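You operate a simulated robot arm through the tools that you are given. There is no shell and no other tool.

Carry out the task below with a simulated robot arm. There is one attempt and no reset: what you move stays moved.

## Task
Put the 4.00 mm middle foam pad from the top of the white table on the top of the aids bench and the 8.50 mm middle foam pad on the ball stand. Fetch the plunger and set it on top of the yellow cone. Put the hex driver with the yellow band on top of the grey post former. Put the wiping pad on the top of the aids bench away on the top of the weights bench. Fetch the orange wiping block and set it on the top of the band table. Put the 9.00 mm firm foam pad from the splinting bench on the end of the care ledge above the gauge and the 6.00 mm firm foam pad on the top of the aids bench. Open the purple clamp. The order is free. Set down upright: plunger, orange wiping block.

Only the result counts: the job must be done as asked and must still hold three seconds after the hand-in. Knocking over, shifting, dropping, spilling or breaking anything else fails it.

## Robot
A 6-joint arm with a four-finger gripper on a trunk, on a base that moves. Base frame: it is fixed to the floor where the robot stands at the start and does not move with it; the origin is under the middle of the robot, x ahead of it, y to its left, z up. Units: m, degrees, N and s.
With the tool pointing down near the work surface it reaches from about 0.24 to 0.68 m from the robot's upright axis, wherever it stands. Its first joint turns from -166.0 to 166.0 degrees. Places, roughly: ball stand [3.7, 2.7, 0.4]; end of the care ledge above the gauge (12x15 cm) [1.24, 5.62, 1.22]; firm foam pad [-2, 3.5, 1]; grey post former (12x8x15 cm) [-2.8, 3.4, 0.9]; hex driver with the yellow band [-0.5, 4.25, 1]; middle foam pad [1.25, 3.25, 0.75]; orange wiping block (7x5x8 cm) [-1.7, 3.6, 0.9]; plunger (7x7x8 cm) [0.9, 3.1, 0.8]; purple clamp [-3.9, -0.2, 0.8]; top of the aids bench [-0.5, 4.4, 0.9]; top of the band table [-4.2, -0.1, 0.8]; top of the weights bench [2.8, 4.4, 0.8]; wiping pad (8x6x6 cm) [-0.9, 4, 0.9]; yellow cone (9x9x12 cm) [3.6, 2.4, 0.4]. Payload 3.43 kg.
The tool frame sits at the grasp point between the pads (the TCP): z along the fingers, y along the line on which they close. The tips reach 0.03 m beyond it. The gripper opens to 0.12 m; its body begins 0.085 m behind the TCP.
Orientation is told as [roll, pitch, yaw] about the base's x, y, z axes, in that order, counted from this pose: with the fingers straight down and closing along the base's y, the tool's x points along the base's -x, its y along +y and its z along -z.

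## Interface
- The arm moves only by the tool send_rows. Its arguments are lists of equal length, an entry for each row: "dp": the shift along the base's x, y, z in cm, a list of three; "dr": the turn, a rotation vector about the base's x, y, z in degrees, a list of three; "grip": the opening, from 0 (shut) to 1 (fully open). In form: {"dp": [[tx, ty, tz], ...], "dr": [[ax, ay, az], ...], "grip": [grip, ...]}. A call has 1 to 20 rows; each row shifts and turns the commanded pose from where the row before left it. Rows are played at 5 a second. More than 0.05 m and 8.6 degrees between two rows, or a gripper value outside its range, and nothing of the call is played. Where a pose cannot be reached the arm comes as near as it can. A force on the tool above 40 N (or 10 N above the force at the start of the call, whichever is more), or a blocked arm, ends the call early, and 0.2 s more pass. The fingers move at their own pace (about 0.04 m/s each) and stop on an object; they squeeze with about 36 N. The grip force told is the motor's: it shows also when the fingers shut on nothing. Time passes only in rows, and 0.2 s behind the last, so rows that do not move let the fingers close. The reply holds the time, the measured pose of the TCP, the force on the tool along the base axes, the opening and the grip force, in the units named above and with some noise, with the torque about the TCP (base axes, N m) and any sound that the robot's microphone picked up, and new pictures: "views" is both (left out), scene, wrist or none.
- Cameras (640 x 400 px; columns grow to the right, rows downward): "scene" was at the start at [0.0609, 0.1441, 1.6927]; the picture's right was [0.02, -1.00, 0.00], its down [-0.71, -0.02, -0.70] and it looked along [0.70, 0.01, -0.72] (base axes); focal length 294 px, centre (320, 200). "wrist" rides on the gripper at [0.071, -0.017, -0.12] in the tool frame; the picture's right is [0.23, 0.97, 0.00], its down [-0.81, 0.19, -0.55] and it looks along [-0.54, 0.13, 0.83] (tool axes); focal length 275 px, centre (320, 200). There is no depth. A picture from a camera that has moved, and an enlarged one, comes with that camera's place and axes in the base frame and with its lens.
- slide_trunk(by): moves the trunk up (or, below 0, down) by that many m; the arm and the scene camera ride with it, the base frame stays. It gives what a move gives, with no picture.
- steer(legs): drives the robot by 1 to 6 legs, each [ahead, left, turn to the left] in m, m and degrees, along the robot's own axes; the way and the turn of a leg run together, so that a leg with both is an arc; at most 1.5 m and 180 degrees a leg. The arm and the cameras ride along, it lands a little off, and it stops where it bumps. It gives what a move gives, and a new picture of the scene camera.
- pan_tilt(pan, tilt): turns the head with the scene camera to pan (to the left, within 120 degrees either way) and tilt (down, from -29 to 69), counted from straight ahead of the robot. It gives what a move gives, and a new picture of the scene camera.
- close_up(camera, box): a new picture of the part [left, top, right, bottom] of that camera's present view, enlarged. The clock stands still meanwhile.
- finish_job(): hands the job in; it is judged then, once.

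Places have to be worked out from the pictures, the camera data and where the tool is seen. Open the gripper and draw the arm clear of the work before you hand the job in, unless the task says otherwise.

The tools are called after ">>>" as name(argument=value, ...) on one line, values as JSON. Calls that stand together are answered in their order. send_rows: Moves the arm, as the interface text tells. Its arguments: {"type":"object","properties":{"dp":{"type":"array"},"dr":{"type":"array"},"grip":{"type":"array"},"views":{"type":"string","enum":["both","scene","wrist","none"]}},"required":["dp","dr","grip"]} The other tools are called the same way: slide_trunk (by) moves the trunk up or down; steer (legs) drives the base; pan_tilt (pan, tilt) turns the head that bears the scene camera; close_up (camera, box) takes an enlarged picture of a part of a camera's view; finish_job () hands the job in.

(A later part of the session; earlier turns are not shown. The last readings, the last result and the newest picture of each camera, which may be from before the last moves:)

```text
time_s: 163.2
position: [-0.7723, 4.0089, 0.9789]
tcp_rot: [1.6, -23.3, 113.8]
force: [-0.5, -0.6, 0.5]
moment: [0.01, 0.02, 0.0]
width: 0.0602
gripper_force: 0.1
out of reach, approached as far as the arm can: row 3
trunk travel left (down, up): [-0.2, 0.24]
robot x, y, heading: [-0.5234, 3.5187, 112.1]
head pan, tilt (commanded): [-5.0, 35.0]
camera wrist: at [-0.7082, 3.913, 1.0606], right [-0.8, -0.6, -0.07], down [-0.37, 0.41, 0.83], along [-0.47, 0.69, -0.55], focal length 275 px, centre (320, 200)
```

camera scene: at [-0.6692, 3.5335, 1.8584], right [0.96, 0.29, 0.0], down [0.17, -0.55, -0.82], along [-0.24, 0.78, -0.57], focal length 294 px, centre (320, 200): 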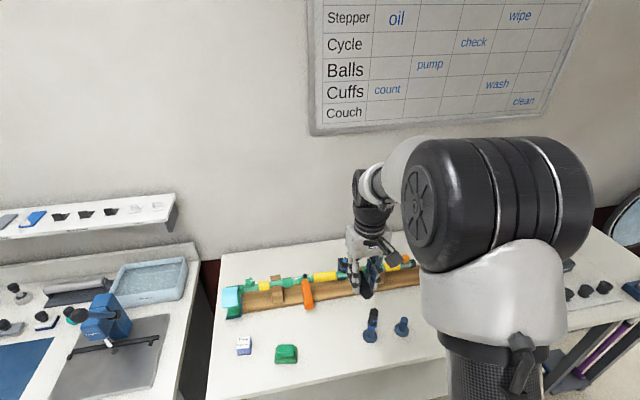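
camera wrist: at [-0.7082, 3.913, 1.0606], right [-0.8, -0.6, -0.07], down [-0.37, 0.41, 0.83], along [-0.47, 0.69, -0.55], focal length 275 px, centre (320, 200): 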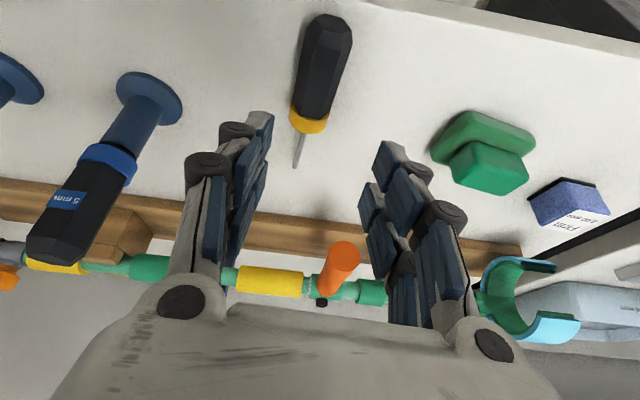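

The arm nears its folding limit here; I back the base 10 cm and extend forward again.

>>> steer(legs=[[-0.1, 0, 0]])

>>> send_rows(dp=[[-1.2, 2.9, 0], [-1.2, 2.9, 0], [-1.2, 2.9, 0]], dr=[[1.6, 0, 0], [0, 0, 0], [0, 0, 0]], grip=[0.5, 0.5, 0.5], views="wrist")

```text
time_s: 164.3
position: [-0.735, 3.9179, 0.9807]
tcp_rot: [1.6, -23.2, 113.8]
force: [0.6, 0.3, 1.0]
moment: [0.05, -0.01, -0.03]
width: 0.06
gripper_force: 0.0
trunk travel left (down, up): [-0.2, 0.24]
robot x, y, heading: [-0.4856, 3.4269, 112.2]
head pan, tilt (commanded): [-5.0, 35.0]
camera scene: at [-0.632, 3.4411, 1.7085], right [0.96, 0.29, 0.0], down [0.17, -0.55, -0.82], along [-0.24, 0.78, -0.57], focal length 294 px, centre (320, 200)
```

scene: 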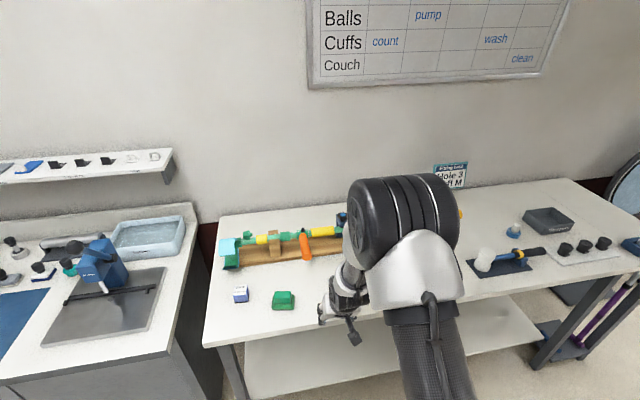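

```text
time_s: 165.1
position: [-0.7728, 4.0072, 0.9784]
tcp_rot: [0.7, -24.7, 114.1]
force: [0.0, 0.1, -0.8]
moment: [-0.01, -0.02, -0.01]
width: 0.0599
gripper_force: 0.1
trunk travel left (down, up): [-0.2, 0.24]
robot x, y, heading: [-0.4847, 3.4262, 112.1]
head pan, tilt (commanded): [-5.0, 35.0]
camera wrist: at [-0.7084, 3.9098, 1.0577], right [-0.8, -0.59, -0.08], down [-0.37, 0.39, 0.84], along [-0.47, 0.71, -0.53], focal length 275 px, centre (320, 200)
```

wrist: 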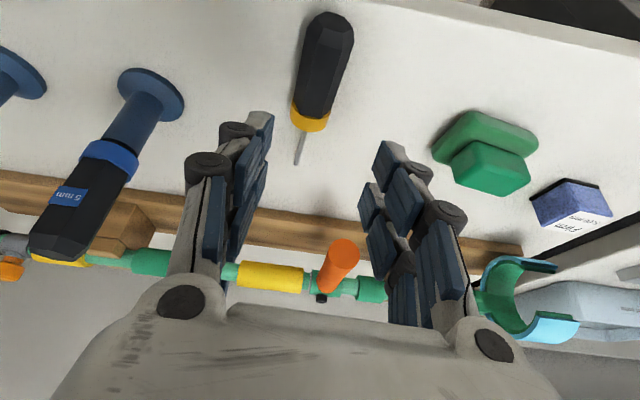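

Lean is 24.7° now without limits. I shift onto the handle and lower to z≈0.906.

>>> send_rows(dp=[[0.9, 0.2, 0], [0, 0, -3], [0, 0, -2], [0, 0, -1.2]], dr=[[0, 0, 0], [0, 0, 0], [0, 0, 0], [0, 0, 0]], grip=[0.5, 0.5, 0.5, 0.5], views="wrist")

```text
time_s: 166.1
position: [-0.7637, 4.0076, 0.9134]
tcp_rot: [0.8, -24.7, 114.2]
force: [0.7, -0.5, -0.3]
moment: [0.01, 0.0, -0.02]
width: 0.0601
gripper_force: 0.1
trunk travel left (down, up): [-0.2, 0.24]
robot x, y, heading: [-0.4855, 3.4288, 112.1]
head pan, tilt (commanded): [-5.0, 35.0]
camera wrist: at [-0.6993, 3.9103, 0.9935], right [-0.8, -0.59, -0.08], down [-0.37, 0.39, 0.84], along [-0.47, 0.71, -0.53], focal length 275 px, centre (320, 200)
```

wrist: 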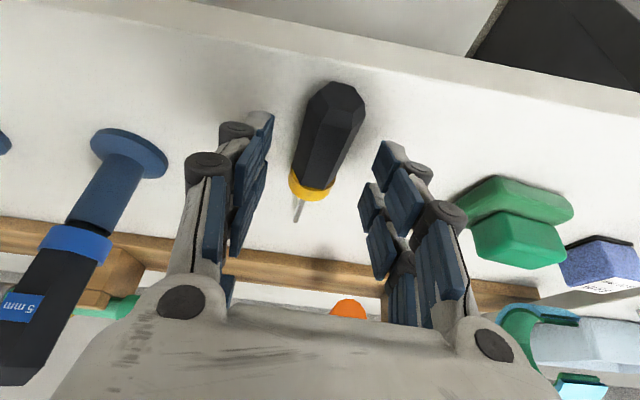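

The TCP is ~4 cm from the handle end; I shift 1 cm toward the end, lower to ≈0.906, and close.

>>> send_rows(dp=[[0.45, -0.9, 0], [0, 0, -0.5], [0, 0, -0.3], [0, 0, 0], [0, 0, 0], [0, 0, 0], [0, 0, 0]], dr=[[0, 0, 0], [0, 0, 0], [0, 0, 0], [0, 0, 0], [0, 0, 0], [0, 0, 0], [0, 0, 0]], grip=[0.5, 0.5, 0.5, 0, 0, 0, 0], views="wrist")

```text
time_s: 167.7
position: [-0.7576, 3.9995, 0.9074]
tcp_rot: [0.8, -24.6, 114.0]
force: [0.5, 0.0, -0.7]
moment: [0.0, 0.0, -0.04]
width: 0.0309
gripper_force: 35.7
trunk travel left (down, up): [-0.2, 0.24]
robot x, y, heading: [-0.4854, 3.4267, 112.2]
head pan, tilt (commanded): [-5.0, 35.0]
camera wrist: at [-0.6947, 3.9014, 0.9873], right [-0.8, -0.59, -0.09], down [-0.38, 0.39, 0.84], along [-0.47, 0.71, -0.53], focal length 275 px, centre (320, 200)
```

wrist: 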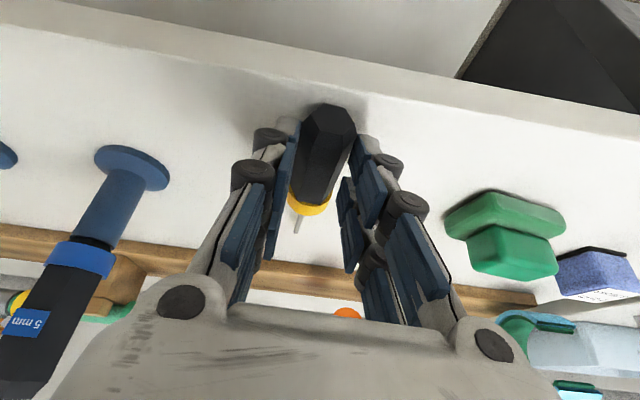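

Gripped 3.5 cm from the handle end with the tool leaned. I lift it well clear and check.

>>> send_rows(dp=[[0, 0, 1], [0, 0, 4], [0, 0, 5], [0, 0, 5], [0, 0, 5], [0, 0, 5], [0, 0, 5]], dr=[[0, 0, 0], [0, 0, 0], [0, 0, 0], [0, 0, 0], [0, 0, 0], [0, 0, 0], [0, 0, 0]], grip=[0, 0, 0, 0, 0, 0, 0], views="both")

>>> close_up(camera="scene", box=[290, 200, 410, 275])

```text
time_s: 169.3
position: [-0.755, 4.0002, 1.2068]
tcp_rot: [0.8, -24.7, 114.0]
force: [0.2, -0.1, -1.2]
moment: [-0.02, 0.0, 0.03]
width: 0.0307
gripper_force: 36.1
trunk travel left (down, up): [-0.2, 0.24]
robot x, y, heading: [-0.4836, 3.4244, 111.9]
head pan, tilt (commanded): [-5.0, 35.0]
camera scene: at [-0.6321, 3.4421, 1.7085], right [0.96, 0.29, 0.0], down [0.17, -0.55, -0.82], along [-0.24, 0.78, -0.57], focal length 294 px, centre (320, 200)
camera wrist: at [-0.6906, 3.9014, 1.287], right [-0.8, -0.59, -0.08], down [-0.37, 0.39, 0.84], along [-0.47, 0.71, -0.53], focal length 275 px, centre (320, 200)
```

scene: 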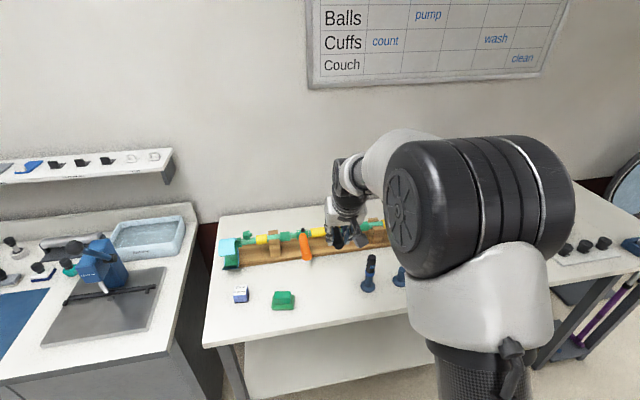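
wrist: 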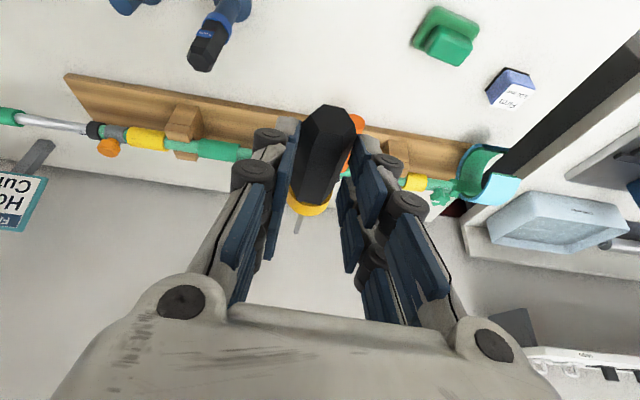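

```text
5.33 times, centred on (350, 238) of scene
camera zoom: at [-0.6321, 3.4421, 1.7085], right [0.96, 0.29, 0.0], down [0.17, -0.55, -0.82], along [-0.24, 0.78, -0.57], focal length 1565 px, centre (160, 0)
```

zoom: 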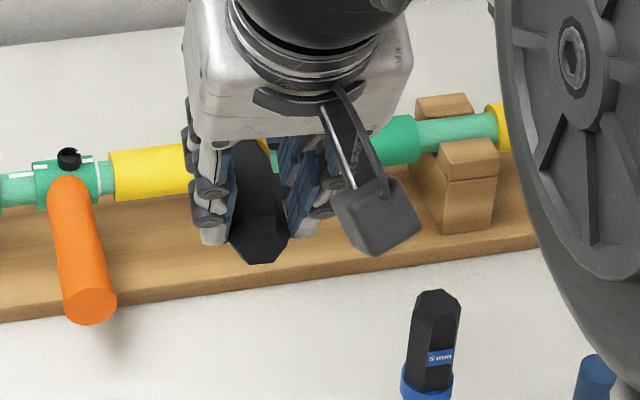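

Good hold. I drive back to the post: back off 15 cm, slide left 2.09 m, and come most of the way forward again.

>>> steer(legs=[[-0.15, 0, 0], [0, 1.05, 0], [0, 1.04, 0], [0.25, 0, 0]])

>>> close_up(camera="scene", box=[280, 200, 440, 300])

```text
time_s: 182.0
position: [-2.7107, 3.3141, 1.2057]
tcp_rot: [0.9, -24.6, 113.3]
force: [0.9, 0.1, -0.7]
moment: [-0.05, 0.0, 0.0]
width: 0.031
gripper_force: 36.1
trunk travel left (down, up): [-0.2, 0.24]
robot x, y, heading: [-2.4481, 2.7375, 111.3]
head pan, tilt (commanded): [-5.0, 35.0]
camera scene: at [-2.5966, 2.7566, 1.7083], right [0.96, 0.28, 0.0], down [0.16, -0.55, -0.82], along [-0.23, 0.79, -0.57], focal length 294 px, centre (320, 200)
```

scene: 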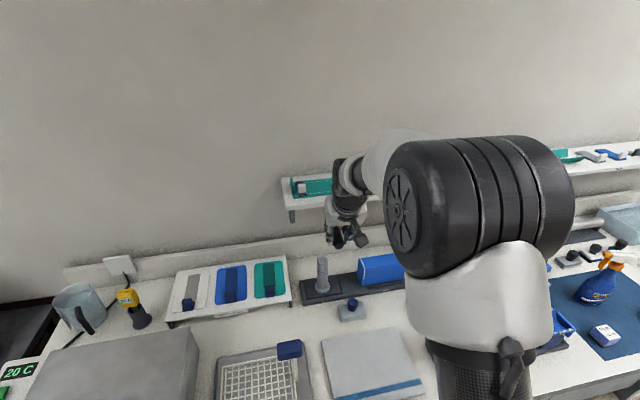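

```text
4.00 times, centred on (360, 250) of scene
camera zoom: at [-2.5966, 2.7566, 1.7083], right [0.96, 0.28, 0.0], down [0.16, -0.55, -0.82], along [-0.23, 0.79, -0.57], focal length 1174 px, centre (160, 0)
```

zoom: 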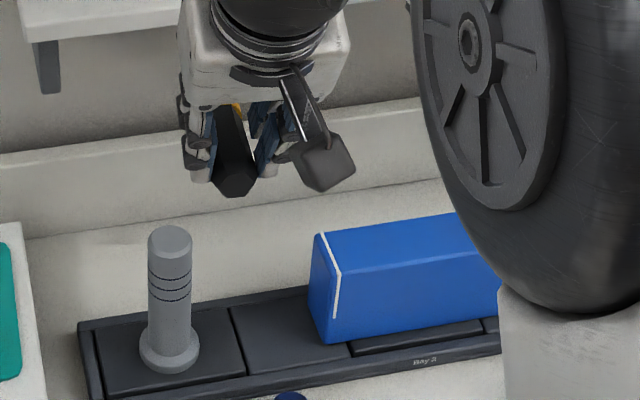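

The post re-measures at (-2.775, 3.401). I lower to z≈1.10 first (below the shelf, above the post), then step the base in.

>>> send_rows(dp=[[0, 0, -3.5], [0, 0, -3.5], [0, 0, -3.5]], dr=[[0, 0, 0], [0, 0, 0], [0, 0, 0]], grip=[0, 0, 0], views="none")

>>> steer(legs=[[0.07, 0.03, 0]])

>>> close_up(camera="scene", box=[270, 200, 430, 300])

>>> close_up(camera="wrist", box=[0, 0, 640, 400])

```text
time_s: 182.8
position: [-2.7122, 3.3134, 1.1024]
tcp_rot: [0.8, -24.6, 113.3]
force: [0.3, 0.2, -0.6]
moment: [-0.02, -0.05, -0.01]
width: 0.0308
gripper_force: 35.8
trunk travel left (down, up): [-0.2, 0.24]
robot x, y, heading: [-2.4451, 2.739, 111.1]
head pan, tilt (commanded): [-5.0, 35.0]
```

```text
time_s: 183.8
position: [-2.7668, 3.3696, 1.1016]
tcp_rot: [0.8, -24.7, 113.4]
force: [-0.1, 0.5, -1.2]
moment: [-0.02, -0.03, -0.03]
width: 0.0307
gripper_force: 36.1
trunk travel left (down, up): [-0.2, 0.24]
robot x, y, heading: [-2.5016, 2.7945, 111.3]
head pan, tilt (commanded): [-5.0, 35.0]
camera scene: at [-2.6508, 2.8121, 1.7083], right [0.96, 0.28, 0.0], down [0.16, -0.55, -0.82], along [-0.23, 0.79, -0.57], focal length 294 px, centre (320, 200)
```

scene: 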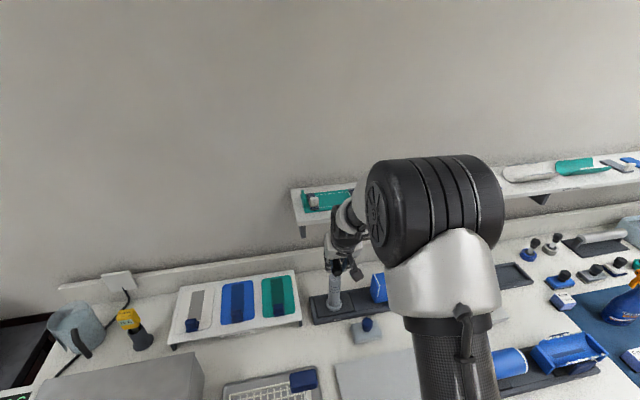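

```text
4.00 times, centred on (350, 250) of scene
camera zoom: at [-2.6508, 2.8121, 1.7083], right [0.96, 0.28, 0.0], down [0.16, -0.55, -0.82], along [-0.23, 0.79, -0.57], focal length 1174 px, centre (200, 0)
```

zoom: 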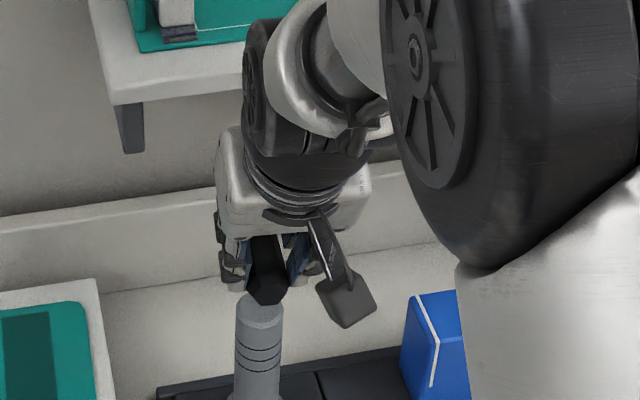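

```text
1.00 times, centred on (320, 200) of wrist (not enlarged: the box is as wide or as high as the picture)
camera zoom: at [-2.7039, 3.2711, 1.1816], right [-0.81, -0.58, -0.08], down [-0.37, 0.39, 0.84], along [-0.46, 0.71, -0.53], focal length 275 px, centre (320, 200)
```

zoom: 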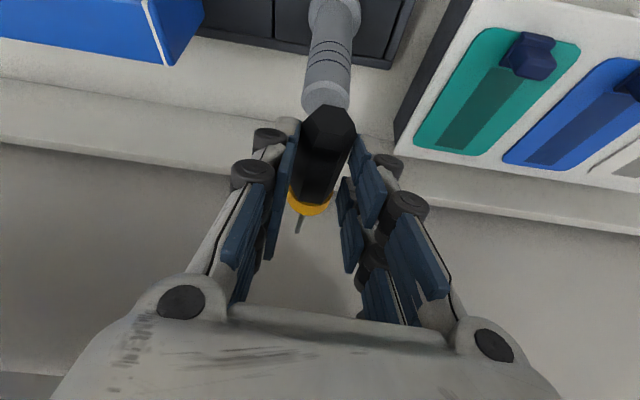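

The post top is right below the handle. I shift 2 cm forward, then lower close to it.

>>> send_rows(dp=[[-0.5, 2.0, 0], [0, 0, -2], [0, 0, -1.8]], dr=[[0, 0, 0], [0, 0, 0], [0, 0, 0]], grip=[0, 0, 0], views="wrist")

>>> close_up(camera="scene", box=[300, 240, 364, 280])

```text
time_s: 184.7
position: [-2.771, 3.3883, 1.0643]
tcp_rot: [0.8, -24.6, 113.4]
force: [0.0, 0.3, -1.4]
moment: [-0.03, -0.02, 0.01]
width: 0.0306
gripper_force: 35.3
trunk travel left (down, up): [-0.2, 0.24]
robot x, y, heading: [-2.5041, 2.7908, 111.4]
head pan, tilt (commanded): [-5.0, 35.0]
camera wrist: at [-2.7082, 3.2906, 1.1444], right [-0.81, -0.58, -0.08], down [-0.37, 0.39, 0.84], along [-0.46, 0.71, -0.53], focal length 275 px, centre (320, 200)
```

wrist: 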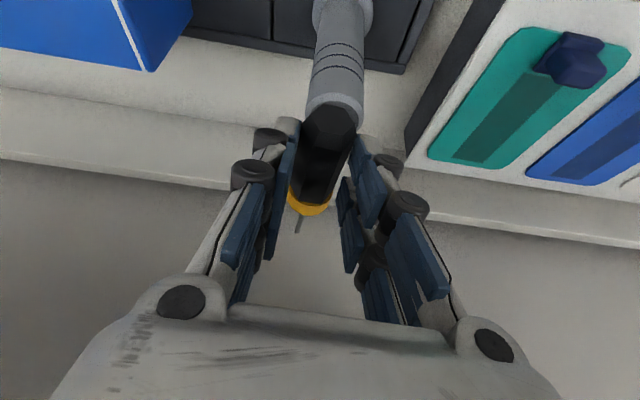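

```text
10.00 times, centred on (332, 260) of scene
camera zoom: at [-2.6501, 2.8118, 1.7083], right [0.96, 0.28, 0.0], down [0.16, -0.55, -0.82], along [-0.23, 0.79, -0.57], focal length 2935 px, centre (200, -400)
```

zoom: 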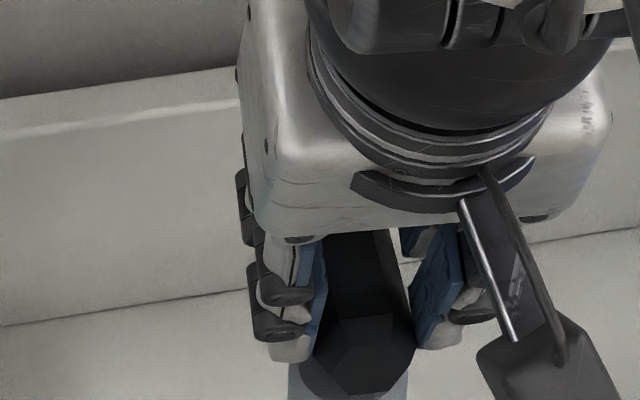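

Alignment over the post is within a few millimetres. I lower in small steps until it touches.

>>> send_rows(dp=[[0, 0, -0.4], [0, 0, -0.4], [0, 0, -0.3]], dr=[[0, 0, 0], [0, 0, 0], [0, 0, 0]], grip=[0, 0, 0], views="none")

```text
time_s: 185.4
position: [-2.7725, 3.3926, 1.0651]
tcp_rot: [0.9, -25.8, 113.5]
force: [2.4, -7.0, 23.7]
moment: [-0.8, -0.2, 0.05]
width: 0.0306
gripper_force: 36.1
trunk travel left (down, up): [-0.2, 0.24]
robot x, y, heading: [-2.5011, 2.7955, 111.3]
head pan, tilt (commanded): [-5.0, 35.0]
stopped in row 3: the force on the tool passed its limit at 43 N (the readings are from after the stop); the commanded pose is now the measured one
```

It touched earlier than expected: the post top is ≈1.016 and ~1 cm nearer to me than assumed (contact 2 cm behind the TCP). I raise 1 cm, shift 1.2 cm toward myself so the handle's balance point is over the post, and lower again.

>>> send_rows(dp=[[0, 0, 1], [0.5, -1.2, 0], [0, 0, -0.4], [0, 0, -0.3]], dr=[[0, 0, 0], [0, 0, 0], [0, 0, 0], [0, 0, 0]], grip=[0, 0, 0, 0], views="wrist")

```text
time_s: 186.4
position: [-2.7672, 3.3798, 1.0631]
tcp_rot: [0.9, -25.3, 113.4]
force: [0.8, -1.2, 2.7]
moment: [-0.13, -0.02, 0.0]
width: 0.0305
gripper_force: 36.3
trunk travel left (down, up): [-0.2, 0.24]
robot x, y, heading: [-2.5013, 2.797, 111.4]
head pan, tilt (commanded): [-5.0, 35.0]
camera wrist: at [-2.7038, 3.2805, 1.1421], right [-0.81, -0.58, -0.09], down [-0.36, 0.38, 0.85], along [-0.46, 0.72, -0.52], focal length 275 px, centre (320, 200)
```

wrist: 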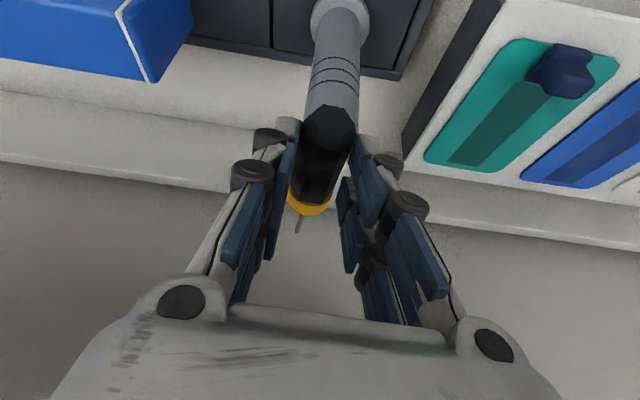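

Light contact again. I press 2 mm more to get a clearer reading of where it touches.

>>> send_rows(dp=[[0, 0, -0.2]], dr=[[0, 0, 0]], grip=[0], views="scene")

>>> close_up(camera="scene", box=[300, 250, 364, 290])

```text
time_s: 186.8
position: [-2.7662, 3.3793, 1.0637]
tcp_rot: [0.9, -25.6, 113.3]
force: [1.5, -2.7, 13.1]
moment: [-0.32, -0.01, 0.01]
width: 0.0307
gripper_force: 36.0
trunk travel left (down, up): [-0.2, 0.24]
robot x, y, heading: [-2.5011, 2.7958, 111.4]
head pan, tilt (commanded): [-5.0, 35.0]
camera scene: at [-2.6488, 2.8089, 1.7087], right [0.96, 0.28, 0.0], down [0.16, -0.55, -0.82], along [-0.23, 0.79, -0.57], focal length 294 px, centre (320, 200)
```

scene: 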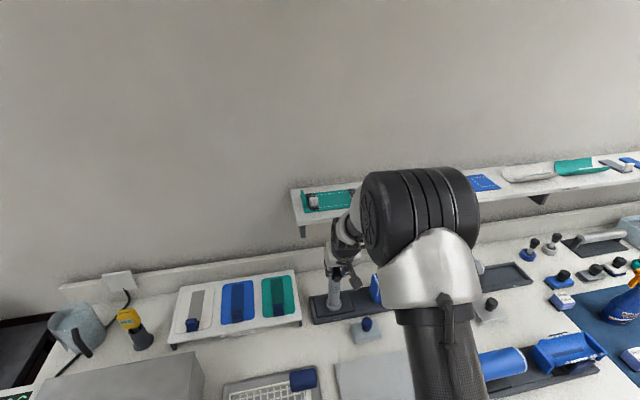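

```text
10.00 times, centred on (332, 270) of scene
camera zoom: at [-2.6488, 2.8089, 1.7087], right [0.96, 0.28, 0.0], down [0.16, -0.55, -0.82], along [-0.23, 0.79, -0.57], focal length 2935 px, centre (200, -500)
```

zoom: 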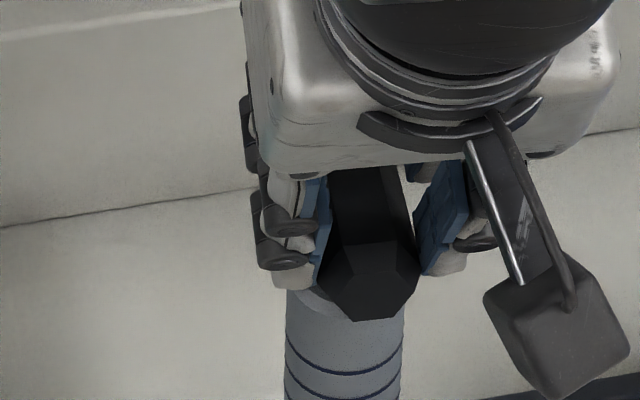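

The close-up shows the handle end is only ~1.5 cm behind the TCP and ~2.2 cm in front of the post's centre, so the driver must come 2 cm further toward me to balance. I raise, shift 2 cm back, and lower to contact again.

>>> send_rows(dp=[[0, 0, 1.0], [0.77, -1.85, 0], [0, 0, -0.5], [0, 0, -0.3]], dr=[[0, 0, 0], [0, 0, 0], [0, 0, 0], [0, 0, 0]], grip=[0, 0, 0, 0], views="scene")

>>> close_up(camera="scene", box=[300, 250, 364, 290])

>>> close_up(camera="wrist", box=[240, 60, 400, 160])

```text
time_s: 187.8
position: [-2.7585, 3.3613, 1.0639]
tcp_rot: [0.9, -25.1, 113.3]
force: [0.0, 0.7, -0.5]
moment: [0.02, 0.0, -0.01]
width: 0.0307
gripper_force: 36.1
trunk travel left (down, up): [-0.2, 0.24]
robot x, y, heading: [-2.5003, 2.7942, 111.4]
head pan, tilt (commanded): [-5.0, 35.0]
camera scene: at [-2.6497, 2.8107, 1.7084], right [0.96, 0.28, 0.0], down [0.16, -0.55, -0.82], along [-0.23, 0.79, -0.57], focal length 294 px, centre (320, 200)
```

scene: 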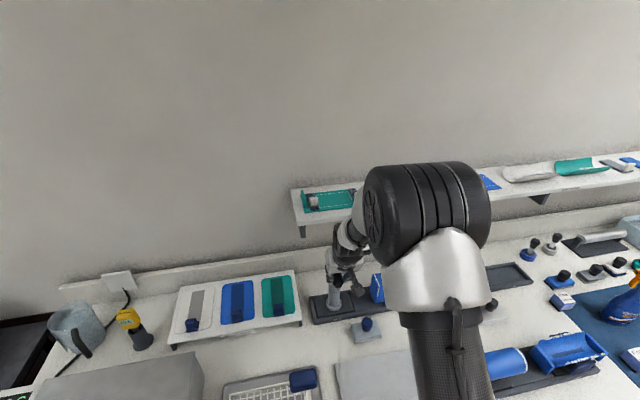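

```text
10.00 times, centred on (332, 270) of scene
camera zoom: at [-2.6497, 2.8107, 1.7084], right [0.96, 0.28, 0.0], down [0.16, -0.55, -0.82], along [-0.23, 0.79, -0.57], focal length 2935 px, centre (200, -500)
```

zoom: 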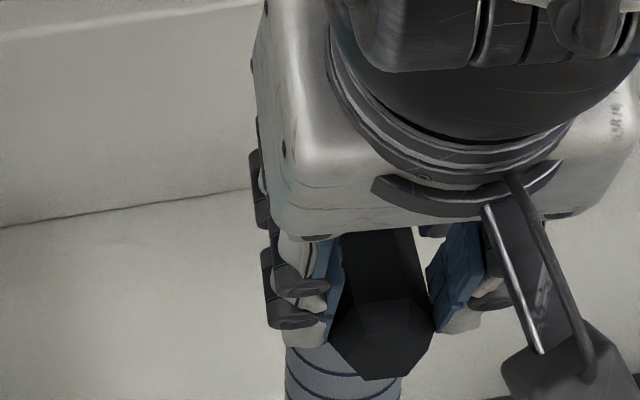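

```text
4.00 times, centred on (320, 110) of wrist
camera zoom: at [-2.6958, 3.2612, 1.1426], right [-0.81, -0.58, -0.08], down [-0.36, 0.38, 0.85], along [-0.46, 0.72, -0.52], focal length 1101 px, centre (320, 560)
```

zoom: 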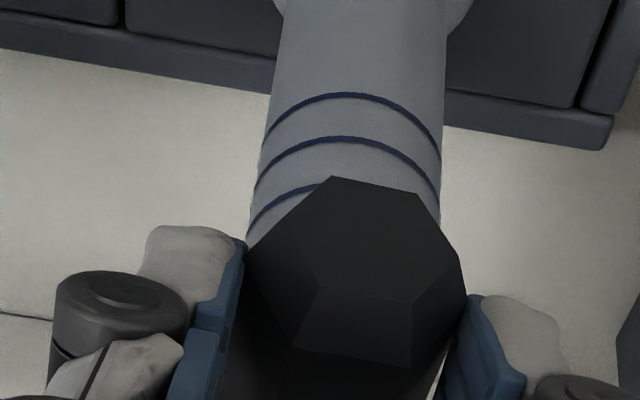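

The handle end now overhangs the post by ~4.3 cm as wanted; it is ~4 mm too far right, so I shift it left and lower to contact.

>>> send_rows(dp=[[-0.35, -0.15, 0], [0, 0, -0.2], [0, 0, -0.2]], dr=[[0, 0, 0], [0, 0, 0], [0, 0, 0]], grip=[0, 0, 0], views="none")

```text
time_s: 188.6
position: [-2.7619, 3.3583, 1.0638]
tcp_rot: [0.9, -25.7, 113.3]
force: [4.7, -3.9, 19.9]
moment: [0.06, 0.03, -0.02]
width: 0.0307
gripper_force: 36.1
trunk travel left (down, up): [-0.2, 0.24]
robot x, y, heading: [-2.5019, 2.7925, 111.6]
head pan, tilt (commanded): [-5.0, 35.0]
```

Contact is ~1.2 cm beyond the TCP, matching the post's front rim. I relieve the preload slightly and open the fingers slowly.

>>> send_rows(dp=[[0, 0, 0.2], [0, 0, 0.05], [0, 0, 0], [0, 0, 0], [0, 0, 0], [0, 0, 0]], dr=[[0, 0, 0], [0, 0, 0], [0, 0, 0], [0, 0, 0], [0, 0, 0], [0, 0, 0]], grip=[0, 0.27, 0.3, 0.35, 0.4, 0.45], views="wrist")

>>> close_up(camera="scene", box=[300, 250, 364, 290])

```text
time_s: 190.0
position: [-2.7624, 3.3599, 1.0608]
tcp_rot: [0.9, -25.3, 113.3]
force: [-0.5, -0.1, -0.3]
moment: [0.03, 0.0, 0.0]
width: 0.0543
gripper_force: 0.0
trunk travel left (down, up): [-0.2, 0.24]
robot x, y, heading: [-2.5006, 2.7953, 111.3]
head pan, tilt (commanded): [-5.0, 35.0]
camera wrist: at [-2.6995, 3.26, 1.1404], right [-0.81, -0.58, -0.09], down [-0.37, 0.38, 0.85], along [-0.46, 0.72, -0.52], focal length 275 px, centre (320, 200)
```

wrist: 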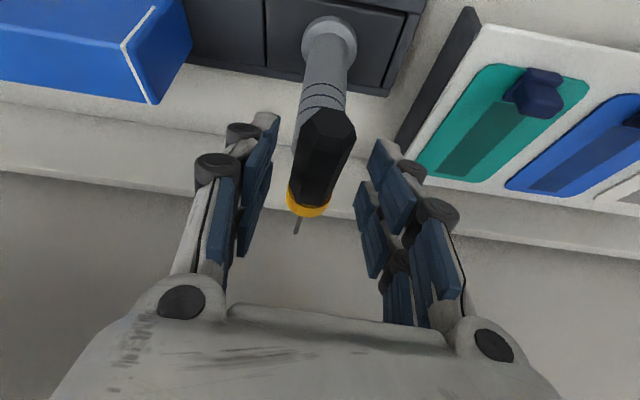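

```text
10.00 times, centred on (332, 270) of scene
camera zoom: at [-2.6496, 2.8107, 1.7084], right [0.96, 0.28, 0.0], down [0.16, -0.55, -0.82], along [-0.23, 0.79, -0.57], focal length 2935 px, centre (200, -500)
```

zoom: 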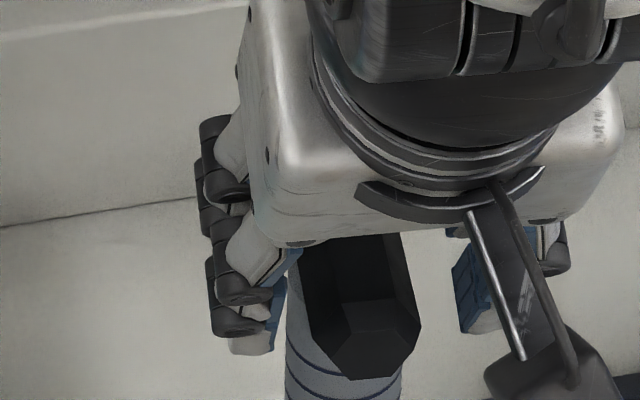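

The driver rests balanced on the post. I retract along the tool axis, back and up, and check it stays.

>>> send_rows(dp=[[0.25, -0.6, 1.4], [0.5, -1.16, 2.7], [0.5, -1.16, 2.7], [0.7, -1.7, 3.5], [0.7, -1.7, 3.5]], dr=[[0, 0, 0], [0, 0, 0], [0, 0, 0], [0, 0, 0], [0, 0, 0]], grip=[0.45, 0.45, 0.45, 0.45, 0.45], views="wrist")

>>> close_up(camera="scene", box=[300, 240, 380, 290])

```text
time_s: 191.2
position: [-2.7376, 3.2937, 1.2005]
tcp_rot: [0.8, -25.2, 113.4]
force: [0.7, -0.2, 0.0]
moment: [0.02, -0.02, -0.01]
width: 0.0541
gripper_force: 0.0
trunk travel left (down, up): [-0.2, 0.24]
robot x, y, heading: [-2.5, 2.7915, 111.4]
head pan, tilt (commanded): [-5.0, 35.0]
camera wrist: at [-2.6738, 3.1941, 1.2798], right [-0.81, -0.58, -0.09], down [-0.37, 0.38, 0.85], along [-0.46, 0.72, -0.52], focal length 275 px, centre (320, 200)
```

wrist: 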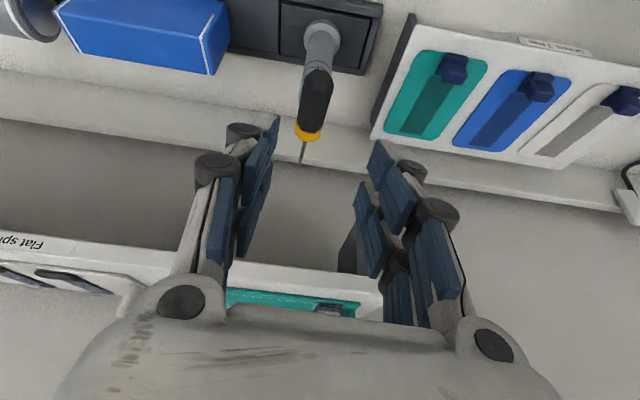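

```text
8.00 times, centred on (340, 265) of scene
camera zoom: at [-2.6491, 2.8096, 1.7085], right [0.96, 0.28, 0.0], down [0.16, -0.55, -0.82], along [-0.23, 0.79, -0.57], focal length 2348 px, centre (160, -320)
```

zoom: 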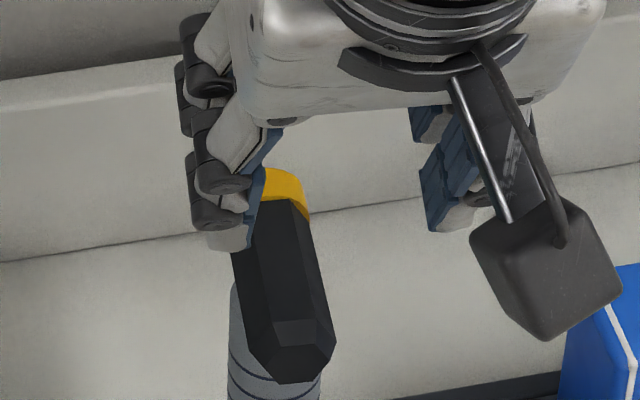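

The driver lies stably on the grey post. Next the orange wiping block: I back away, straighten the tool and move right in front of it.

>>> steer(legs=[[-0.18, 0, 0]])

>>> send_rows(dp=[[0, 0, 1], [0, 0, 1], [0, 0, 1]], dr=[[-7.7, -3.25, 0], [-7.7, -3.25, 0], [-7.7, -3.25, 0]], grip=[0.6, 0.7, 0.8], views="none")

>>> steer(legs=[[0, -0.99, 1.2], [0.12, 0, 0]])

>>> close_up(camera="wrist", box=[0, 0, 640, 400])

```text
time_s: 192.7
position: [-2.6726, 3.1237, 1.201]
tcp_rot: [0.8, -25.4, 113.5]
force: [-0.3, -0.2, -0.2]
moment: [0.01, 0.02, 0.0]
width: 0.054
gripper_force: 0.1
trunk travel left (down, up): [-0.2, 0.24]
robot x, y, heading: [-2.4334, 2.629, 111.2]
head pan, tilt (commanded): [-5.0, 35.0]
camera scene: at [-2.5826, 2.6399, 1.7085], right [0.96, 0.29, 0.0], down [0.16, -0.55, -0.82], along [-0.23, 0.79, -0.57], focal length 294 px, centre (320, 200)
```

scene: 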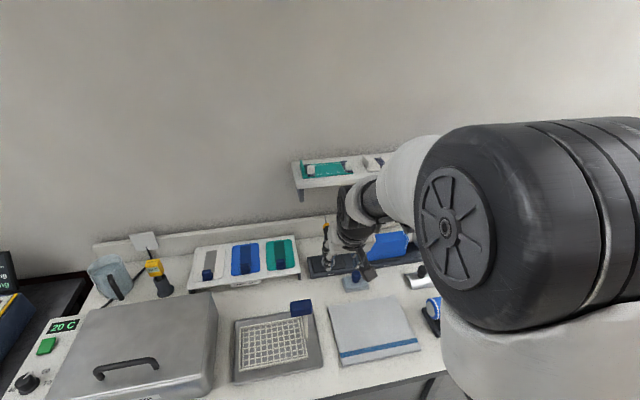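

```text
time_s: 193.5
position: [-2.673, 3.1256, 1.2295]
tcp_rot: [1.2, -0.1, 113.5]
force: [1.2, 0.3, -0.4]
moment: [-0.05, 0.01, 0.02]
width: 0.096
gripper_force: 0.1
trunk travel left (down, up): [-0.2, 0.24]
robot x, y, heading: [-2.4346, 2.6252, 111.5]
head pan, tilt (commanded): [-5.0, 35.0]
```

```text
time_s: 199.4
position: [-1.8303, 3.598, 1.2294]
tcp_rot: [1.1, 0.0, 114.9]
force: [-0.6, 0.4, 0.3]
moment: [-0.07, -0.01, -0.02]
width: 0.0959
gripper_force: 0.1
trunk travel left (down, up): [-0.2, 0.24]
robot x, y, heading: [-1.5835, 3.1004, 113.0]
head pan, tilt (commanded): [-5.0, 35.0]
camera scene: at [-1.7284, 3.1175, 1.7083], right [0.95, 0.31, 0.0], down [0.18, -0.55, -0.82], along [-0.25, 0.78, -0.57], focal length 294 px, centre (320, 200)
```

scene: 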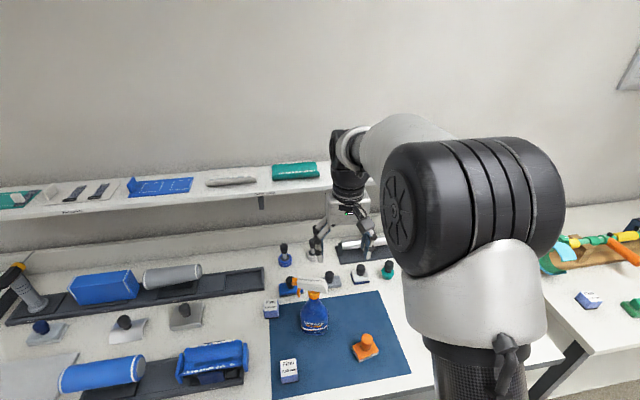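

```text
1.00 times, centred on (320, 200) of wrist (not enlarged: the box is as wide or as high as the picture)
camera zoom: at [-1.7827, 3.5414, 1.3488], right [-0.78, -0.62, 0.02], down [-0.51, 0.66, 0.56], along [-0.36, 0.43, -0.83], focal length 275 px, centre (320, 200)
```

zoom: 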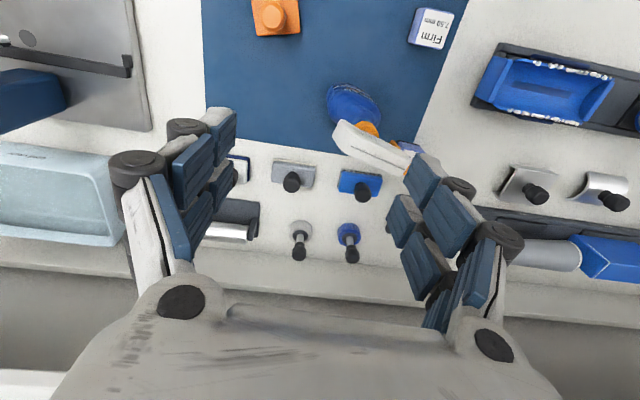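

The orange block is at about (-1.753, 3.561). I level the tool and move over it.

>>> send_rows(dp=[[3.8, -1.8, 0], [3.9, -1.9, 0], [0, 0, -5]], dr=[[0.46, -1.0, -2], [0, 0, 0], [0, 0, 0]], grip=[0.6, 0.6, 0.6], views="wrist")

```text
time_s: 200.2
position: [-1.7561, 3.562, 1.1761]
tcp_rot: [0.0, -0.3, 113.0]
force: [-0.7, -0.1, -0.8]
moment: [-0.08, -0.03, 0.02]
width: 0.0718
gripper_force: 0.1
trunk travel left (down, up): [-0.2, 0.24]
robot x, y, heading: [-1.5778, 3.1018, 112.9]
head pan, tilt (commanded): [-5.0, 35.0]
camera wrist: at [-1.7121, 3.5019, 1.2972], right [-0.81, -0.59, 0.0], down [-0.49, 0.67, 0.56], along [-0.33, 0.45, -0.83], focal length 275 px, centre (320, 200)
```

wrist: 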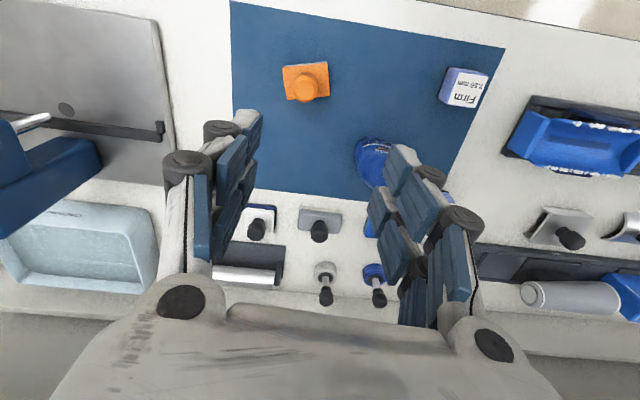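

The knob is 1.5 cm off to the left in view; I correct and descend partway to verify.

>>> send_rows(dp=[[1.2, 0.85, 0], [0, 0, -5], [0, 0, -5], [0, 0, -5]], dr=[[0, 0, 0], [0, 0, 0], [0, 0, 0], [0, 0, 0]], grip=[0.55, 0.55, 0.55, 0.55], views="wrist")

```text
time_s: 201.2
position: [-1.7418, 3.5722, 1.0292]
tcp_rot: [0.0, -0.1, 113.0]
force: [-0.7, -0.3, 0.7]
moment: [-0.02, -0.02, -0.02]
width: 0.0662
gripper_force: 0.0
trunk travel left (down, up): [-0.2, 0.24]
robot x, y, heading: [-1.5808, 3.1043, 113.0]
head pan, tilt (commanded): [-5.0, 35.0]
camera wrist: at [-1.6981, 3.5123, 1.1498], right [-0.81, -0.59, 0.0], down [-0.49, 0.67, 0.56], along [-0.33, 0.45, -0.83], focal length 275 px, centre (320, 200)
```

wrist: 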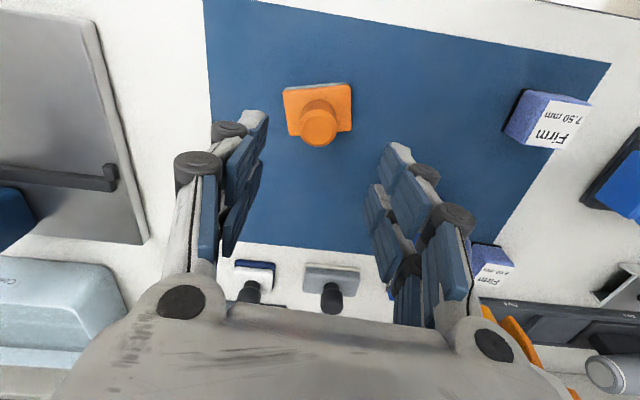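

Aligned. I descend to z≈0.928 and check.

>>> send_rows(dp=[[0, 0, -4], [0, 0, -4], [0, 0, -2.1]], dr=[[0, 0, 0], [0, 0, 0], [0, 0, 0]], grip=[0.55, 0.55, 0.55], views="wrist")

```text
time_s: 202.0
position: [-1.7418, 3.5703, 0.9291]
tcp_rot: [-0.1, -0.1, 113.0]
force: [-0.4, 0.3, -1.1]
moment: [-0.04, 0.01, -0.01]
width: 0.0658
gripper_force: 0.0
trunk travel left (down, up): [-0.2, 0.24]
robot x, y, heading: [-1.5784, 3.1023, 113.2]
head pan, tilt (commanded): [-5.0, 35.0]
camera wrist: at [-1.6976, 3.5102, 1.0498], right [-0.81, -0.59, 0.0], down [-0.49, 0.67, 0.56], along [-0.33, 0.45, -0.83], focal length 275 px, centre (320, 200)
```

wrist: 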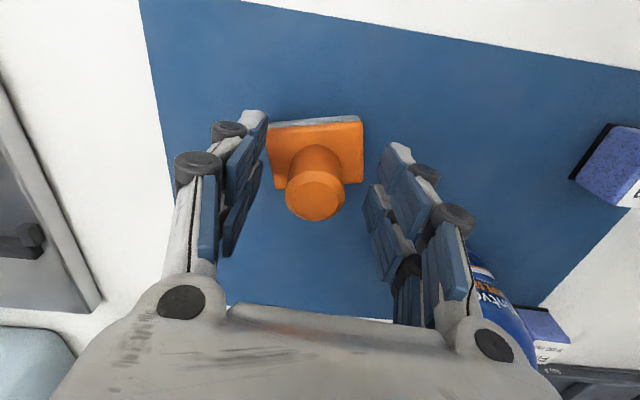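

The knob is between the fingers, base plate well below the tips. I lower 0.8 cm and close on the knob.

>>> send_rows(dp=[[0, 0, -0.8], [0, 0, 0], [0, 0, 0], [0, 0, 0], [0, 0, 0]], dr=[[0, 0, 0], [0, 0, 0], [0, 0, 0], [0, 0, 0], [0, 0, 0]], grip=[0.55, 0, 0, 0, 0], views="wrist")

```text
time_s: 203.2
position: [-1.7412, 3.5681, 0.9221]
tcp_rot: [-0.1, -0.2, 113.0]
force: [-0.5, 0.7, -0.7]
moment: [0.01, 0.0, -0.01]
width: 0.0291
gripper_force: 35.8
trunk travel left (down, up): [-0.2, 0.24]
robot x, y, heading: [-1.5812, 3.1036, 112.8]
head pan, tilt (commanded): [-5.0, 35.0]
camera wrist: at [-1.6976, 3.5097, 1.0419], right [-0.81, -0.59, 0.0], down [-0.49, 0.67, 0.56], along [-0.33, 0.45, -0.83], focal length 275 px, centre (320, 200)
```

wrist: 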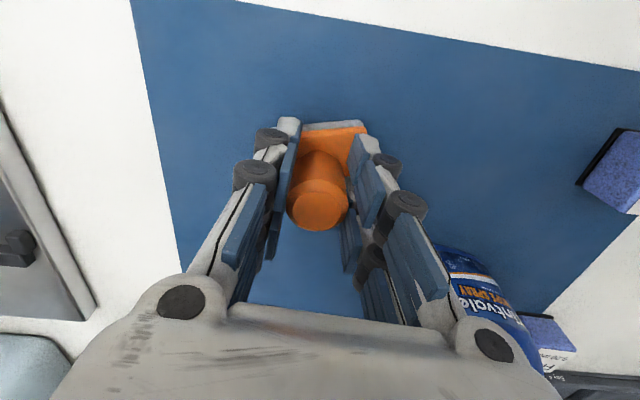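

Gripped. I lift the orange block and then drive toward the band table around the blue mat.

>>> send_rows(dp=[[0, 0, 2], [0, 0, 5], [0, 0, 5], [0, 0, 5], [0, 0, 5], [0, 0, 5]], dr=[[0, 0, 0], [0, 0, 0], [0, 0, 0], [0, 0, 0], [0, 0, 0], [0, 0, 0]], grip=[0, 0, 0, 0, 0, 0], views="wrist")

>>> steer(legs=[[-0.25, 0, 0], [0, 0, 90], [0.81, -0.034, 0], [0.81, -0.034, 0]])

```text
time_s: 204.6
position: [-1.7394, 3.5698, 1.1898]
tcp_rot: [0.1, -0.1, 113.0]
force: [-0.5, -0.2, -0.9]
moment: [0.03, 0.0, -0.01]
width: 0.0294
gripper_force: 36.3
trunk travel left (down, up): [-0.2, 0.24]
robot x, y, heading: [-1.5799, 3.1031, 113.1]
head pan, tilt (commanded): [-5.0, 35.0]
camera wrist: at [-1.6962, 3.5095, 1.3109], right [-0.81, -0.59, 0.0], down [-0.49, 0.67, 0.55], along [-0.33, 0.45, -0.83], focal length 275 px, centre (320, 200)
```

wrist: 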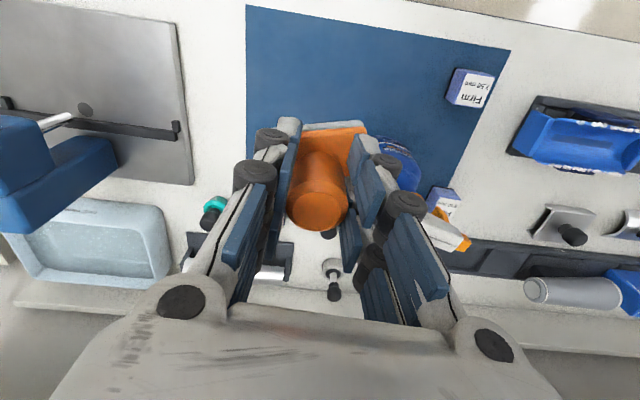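

```text
time_s: 218.2
position: [-3.4739, 2.1564, 1.1899]
tcp_rot: [-0.1, -0.2, -157.5]
force: [0.1, 0.6, -1.1]
moment: [0.0, 0.0, 0.02]
width: 0.0296
gripper_force: 36.1
trunk travel left (down, up): [-0.2, 0.24]
robot x, y, heading: [-3.0055, 2.3138, -157.3]
head pan, tilt (commanded): [-5.0, 35.0]
camera scene: at [-3.0166, 2.167, 1.7084], right [-0.3, 0.95, 0.0], down [0.55, 0.17, -0.82], along [-0.78, -0.25, -0.57], focal length 294 px, centre (320, 200)
```

scene: 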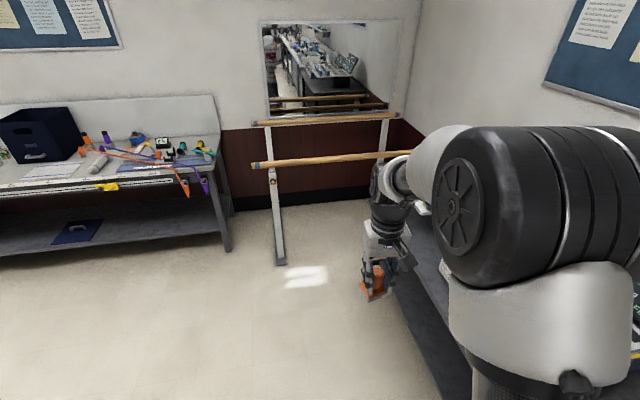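

Landed at (-3.0, 2.31). I continue past the mat's corner toward the band table, ending to face it from about half a metre.

>>> steer(legs=[[0, 0, 37], [1.14, -0.17, 0], [0.85, 0.66, 0], [0, 0, -31]])

>>> close_up(camera="wrist", box=[0, 0, 640, 400])

```text
time_s: 232.5
position: [-4.0768, 0.1478, 1.1894]
tcp_rot: [0.0, -0.2, -152.9]
force: [-0.1, -0.7, -1.1]
moment: [0.01, -0.02, -0.03]
width: 0.0294
gripper_force: 35.7
trunk travel left (down, up): [-0.2, 0.24]
robot x, y, heading: [-3.6208, 0.3435, -152.7]
head pan, tilt (commanded): [-5.0, 35.0]
camera scene: at [-3.6219, 0.1954, 1.7084], right [-0.38, 0.93, 0.0], down [0.53, 0.22, -0.82], along [-0.76, -0.31, -0.57], focal length 294 px, centre (320, 200)
```

scene: 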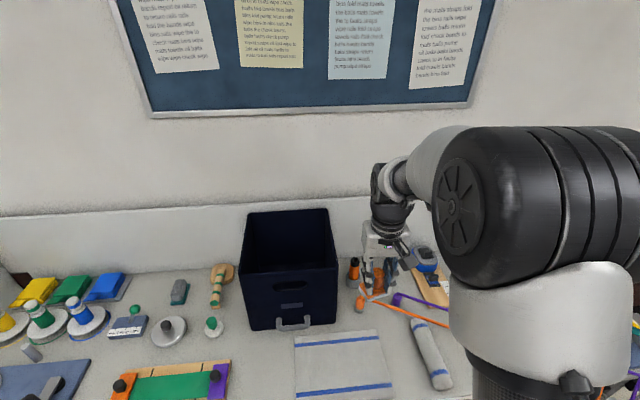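

```text
1.00 times, centred on (320, 200) of wrist (not enlarged: the box is as wide or as high as the picture)
camera zoom: at [-4.0206, 0.1954, 1.3103], right [0.65, -0.76, 0.0], down [-0.63, -0.54, 0.56], along [-0.42, -0.36, -0.83], focal length 275 px, centre (320, 200)
```

zoom: 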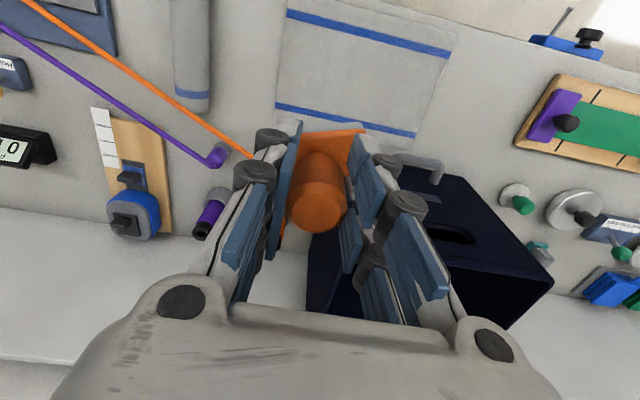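

The band table is in view; the purple clamp with a black knob holds one end of a green band board at the front left. I zoom in.

>>> pan_tilt(pan=10, tilt=50)

>>> close_up(camera="scene", box=[180, 220, 400, 357])

>>> close_up(camera="wrist", box=[500, 40, 640, 128])

```text
time_s: 233.2
position: [-4.0758, 0.1478, 1.1884]
tcp_rot: [0.0, -0.2, -152.8]
force: [1.3, 0.1, -0.5]
moment: [0.0, -0.03, -0.01]
width: 0.0292
gripper_force: 36.1
trunk travel left (down, up): [-0.2, 0.24]
robot x, y, heading: [-3.6213, 0.3424, -152.9]
head pan, tilt (commanded): [10.0, 50.0]
camera scene: at [-3.6017, 0.1821, 1.6867], right [-0.6, 0.8, 0.0], down [0.61, 0.46, -0.64], along [-0.51, -0.39, -0.77], focal length 294 px, centre (320, 200)
```

scene: 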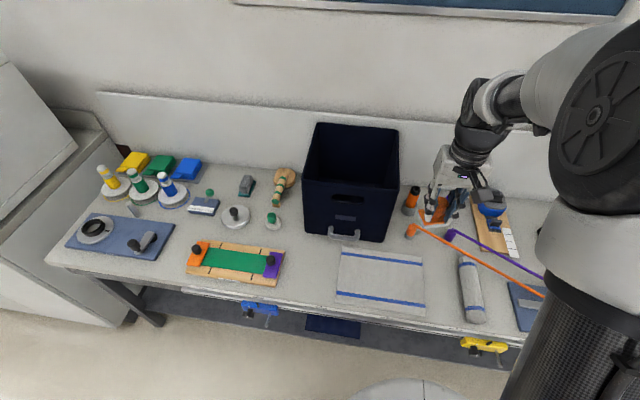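

```text
2.91 times, centred on (290, 288) of scene
camera zoom: at [-3.6017, 0.1821, 1.6867], right [-0.6, 0.8, 0.0], down [0.61, 0.46, -0.64], along [-0.51, -0.39, -0.77], focal length 854 px, centre (407, -58)
```

zoom: 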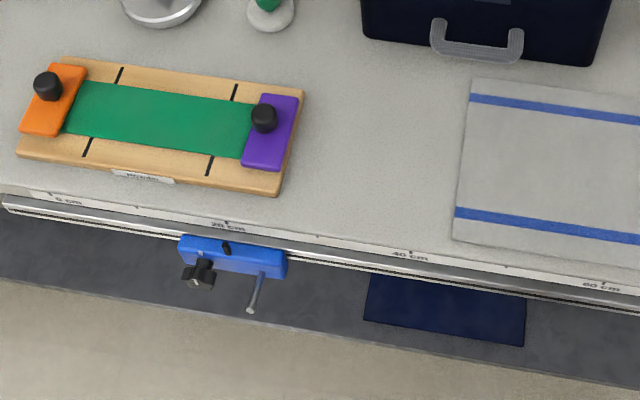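

```text
4.55 times, centred on (570, 84) of wrist
camera zoom: at [-4.0205, 0.1953, 1.3103], right [0.65, -0.76, 0.0], down [-0.63, -0.54, 0.56], along [-0.42, -0.36, -0.83], focal length 1251 px, centre (-816, 727)
```

zoom: 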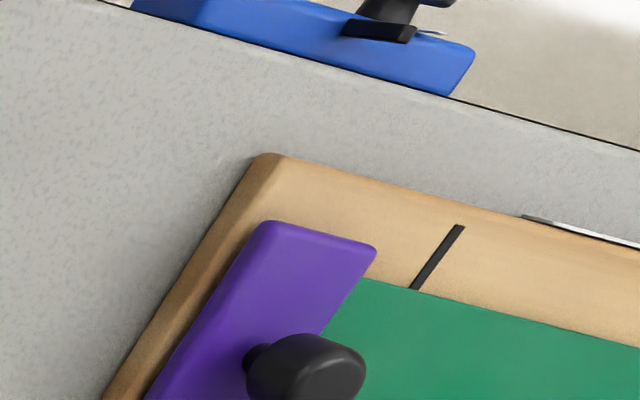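

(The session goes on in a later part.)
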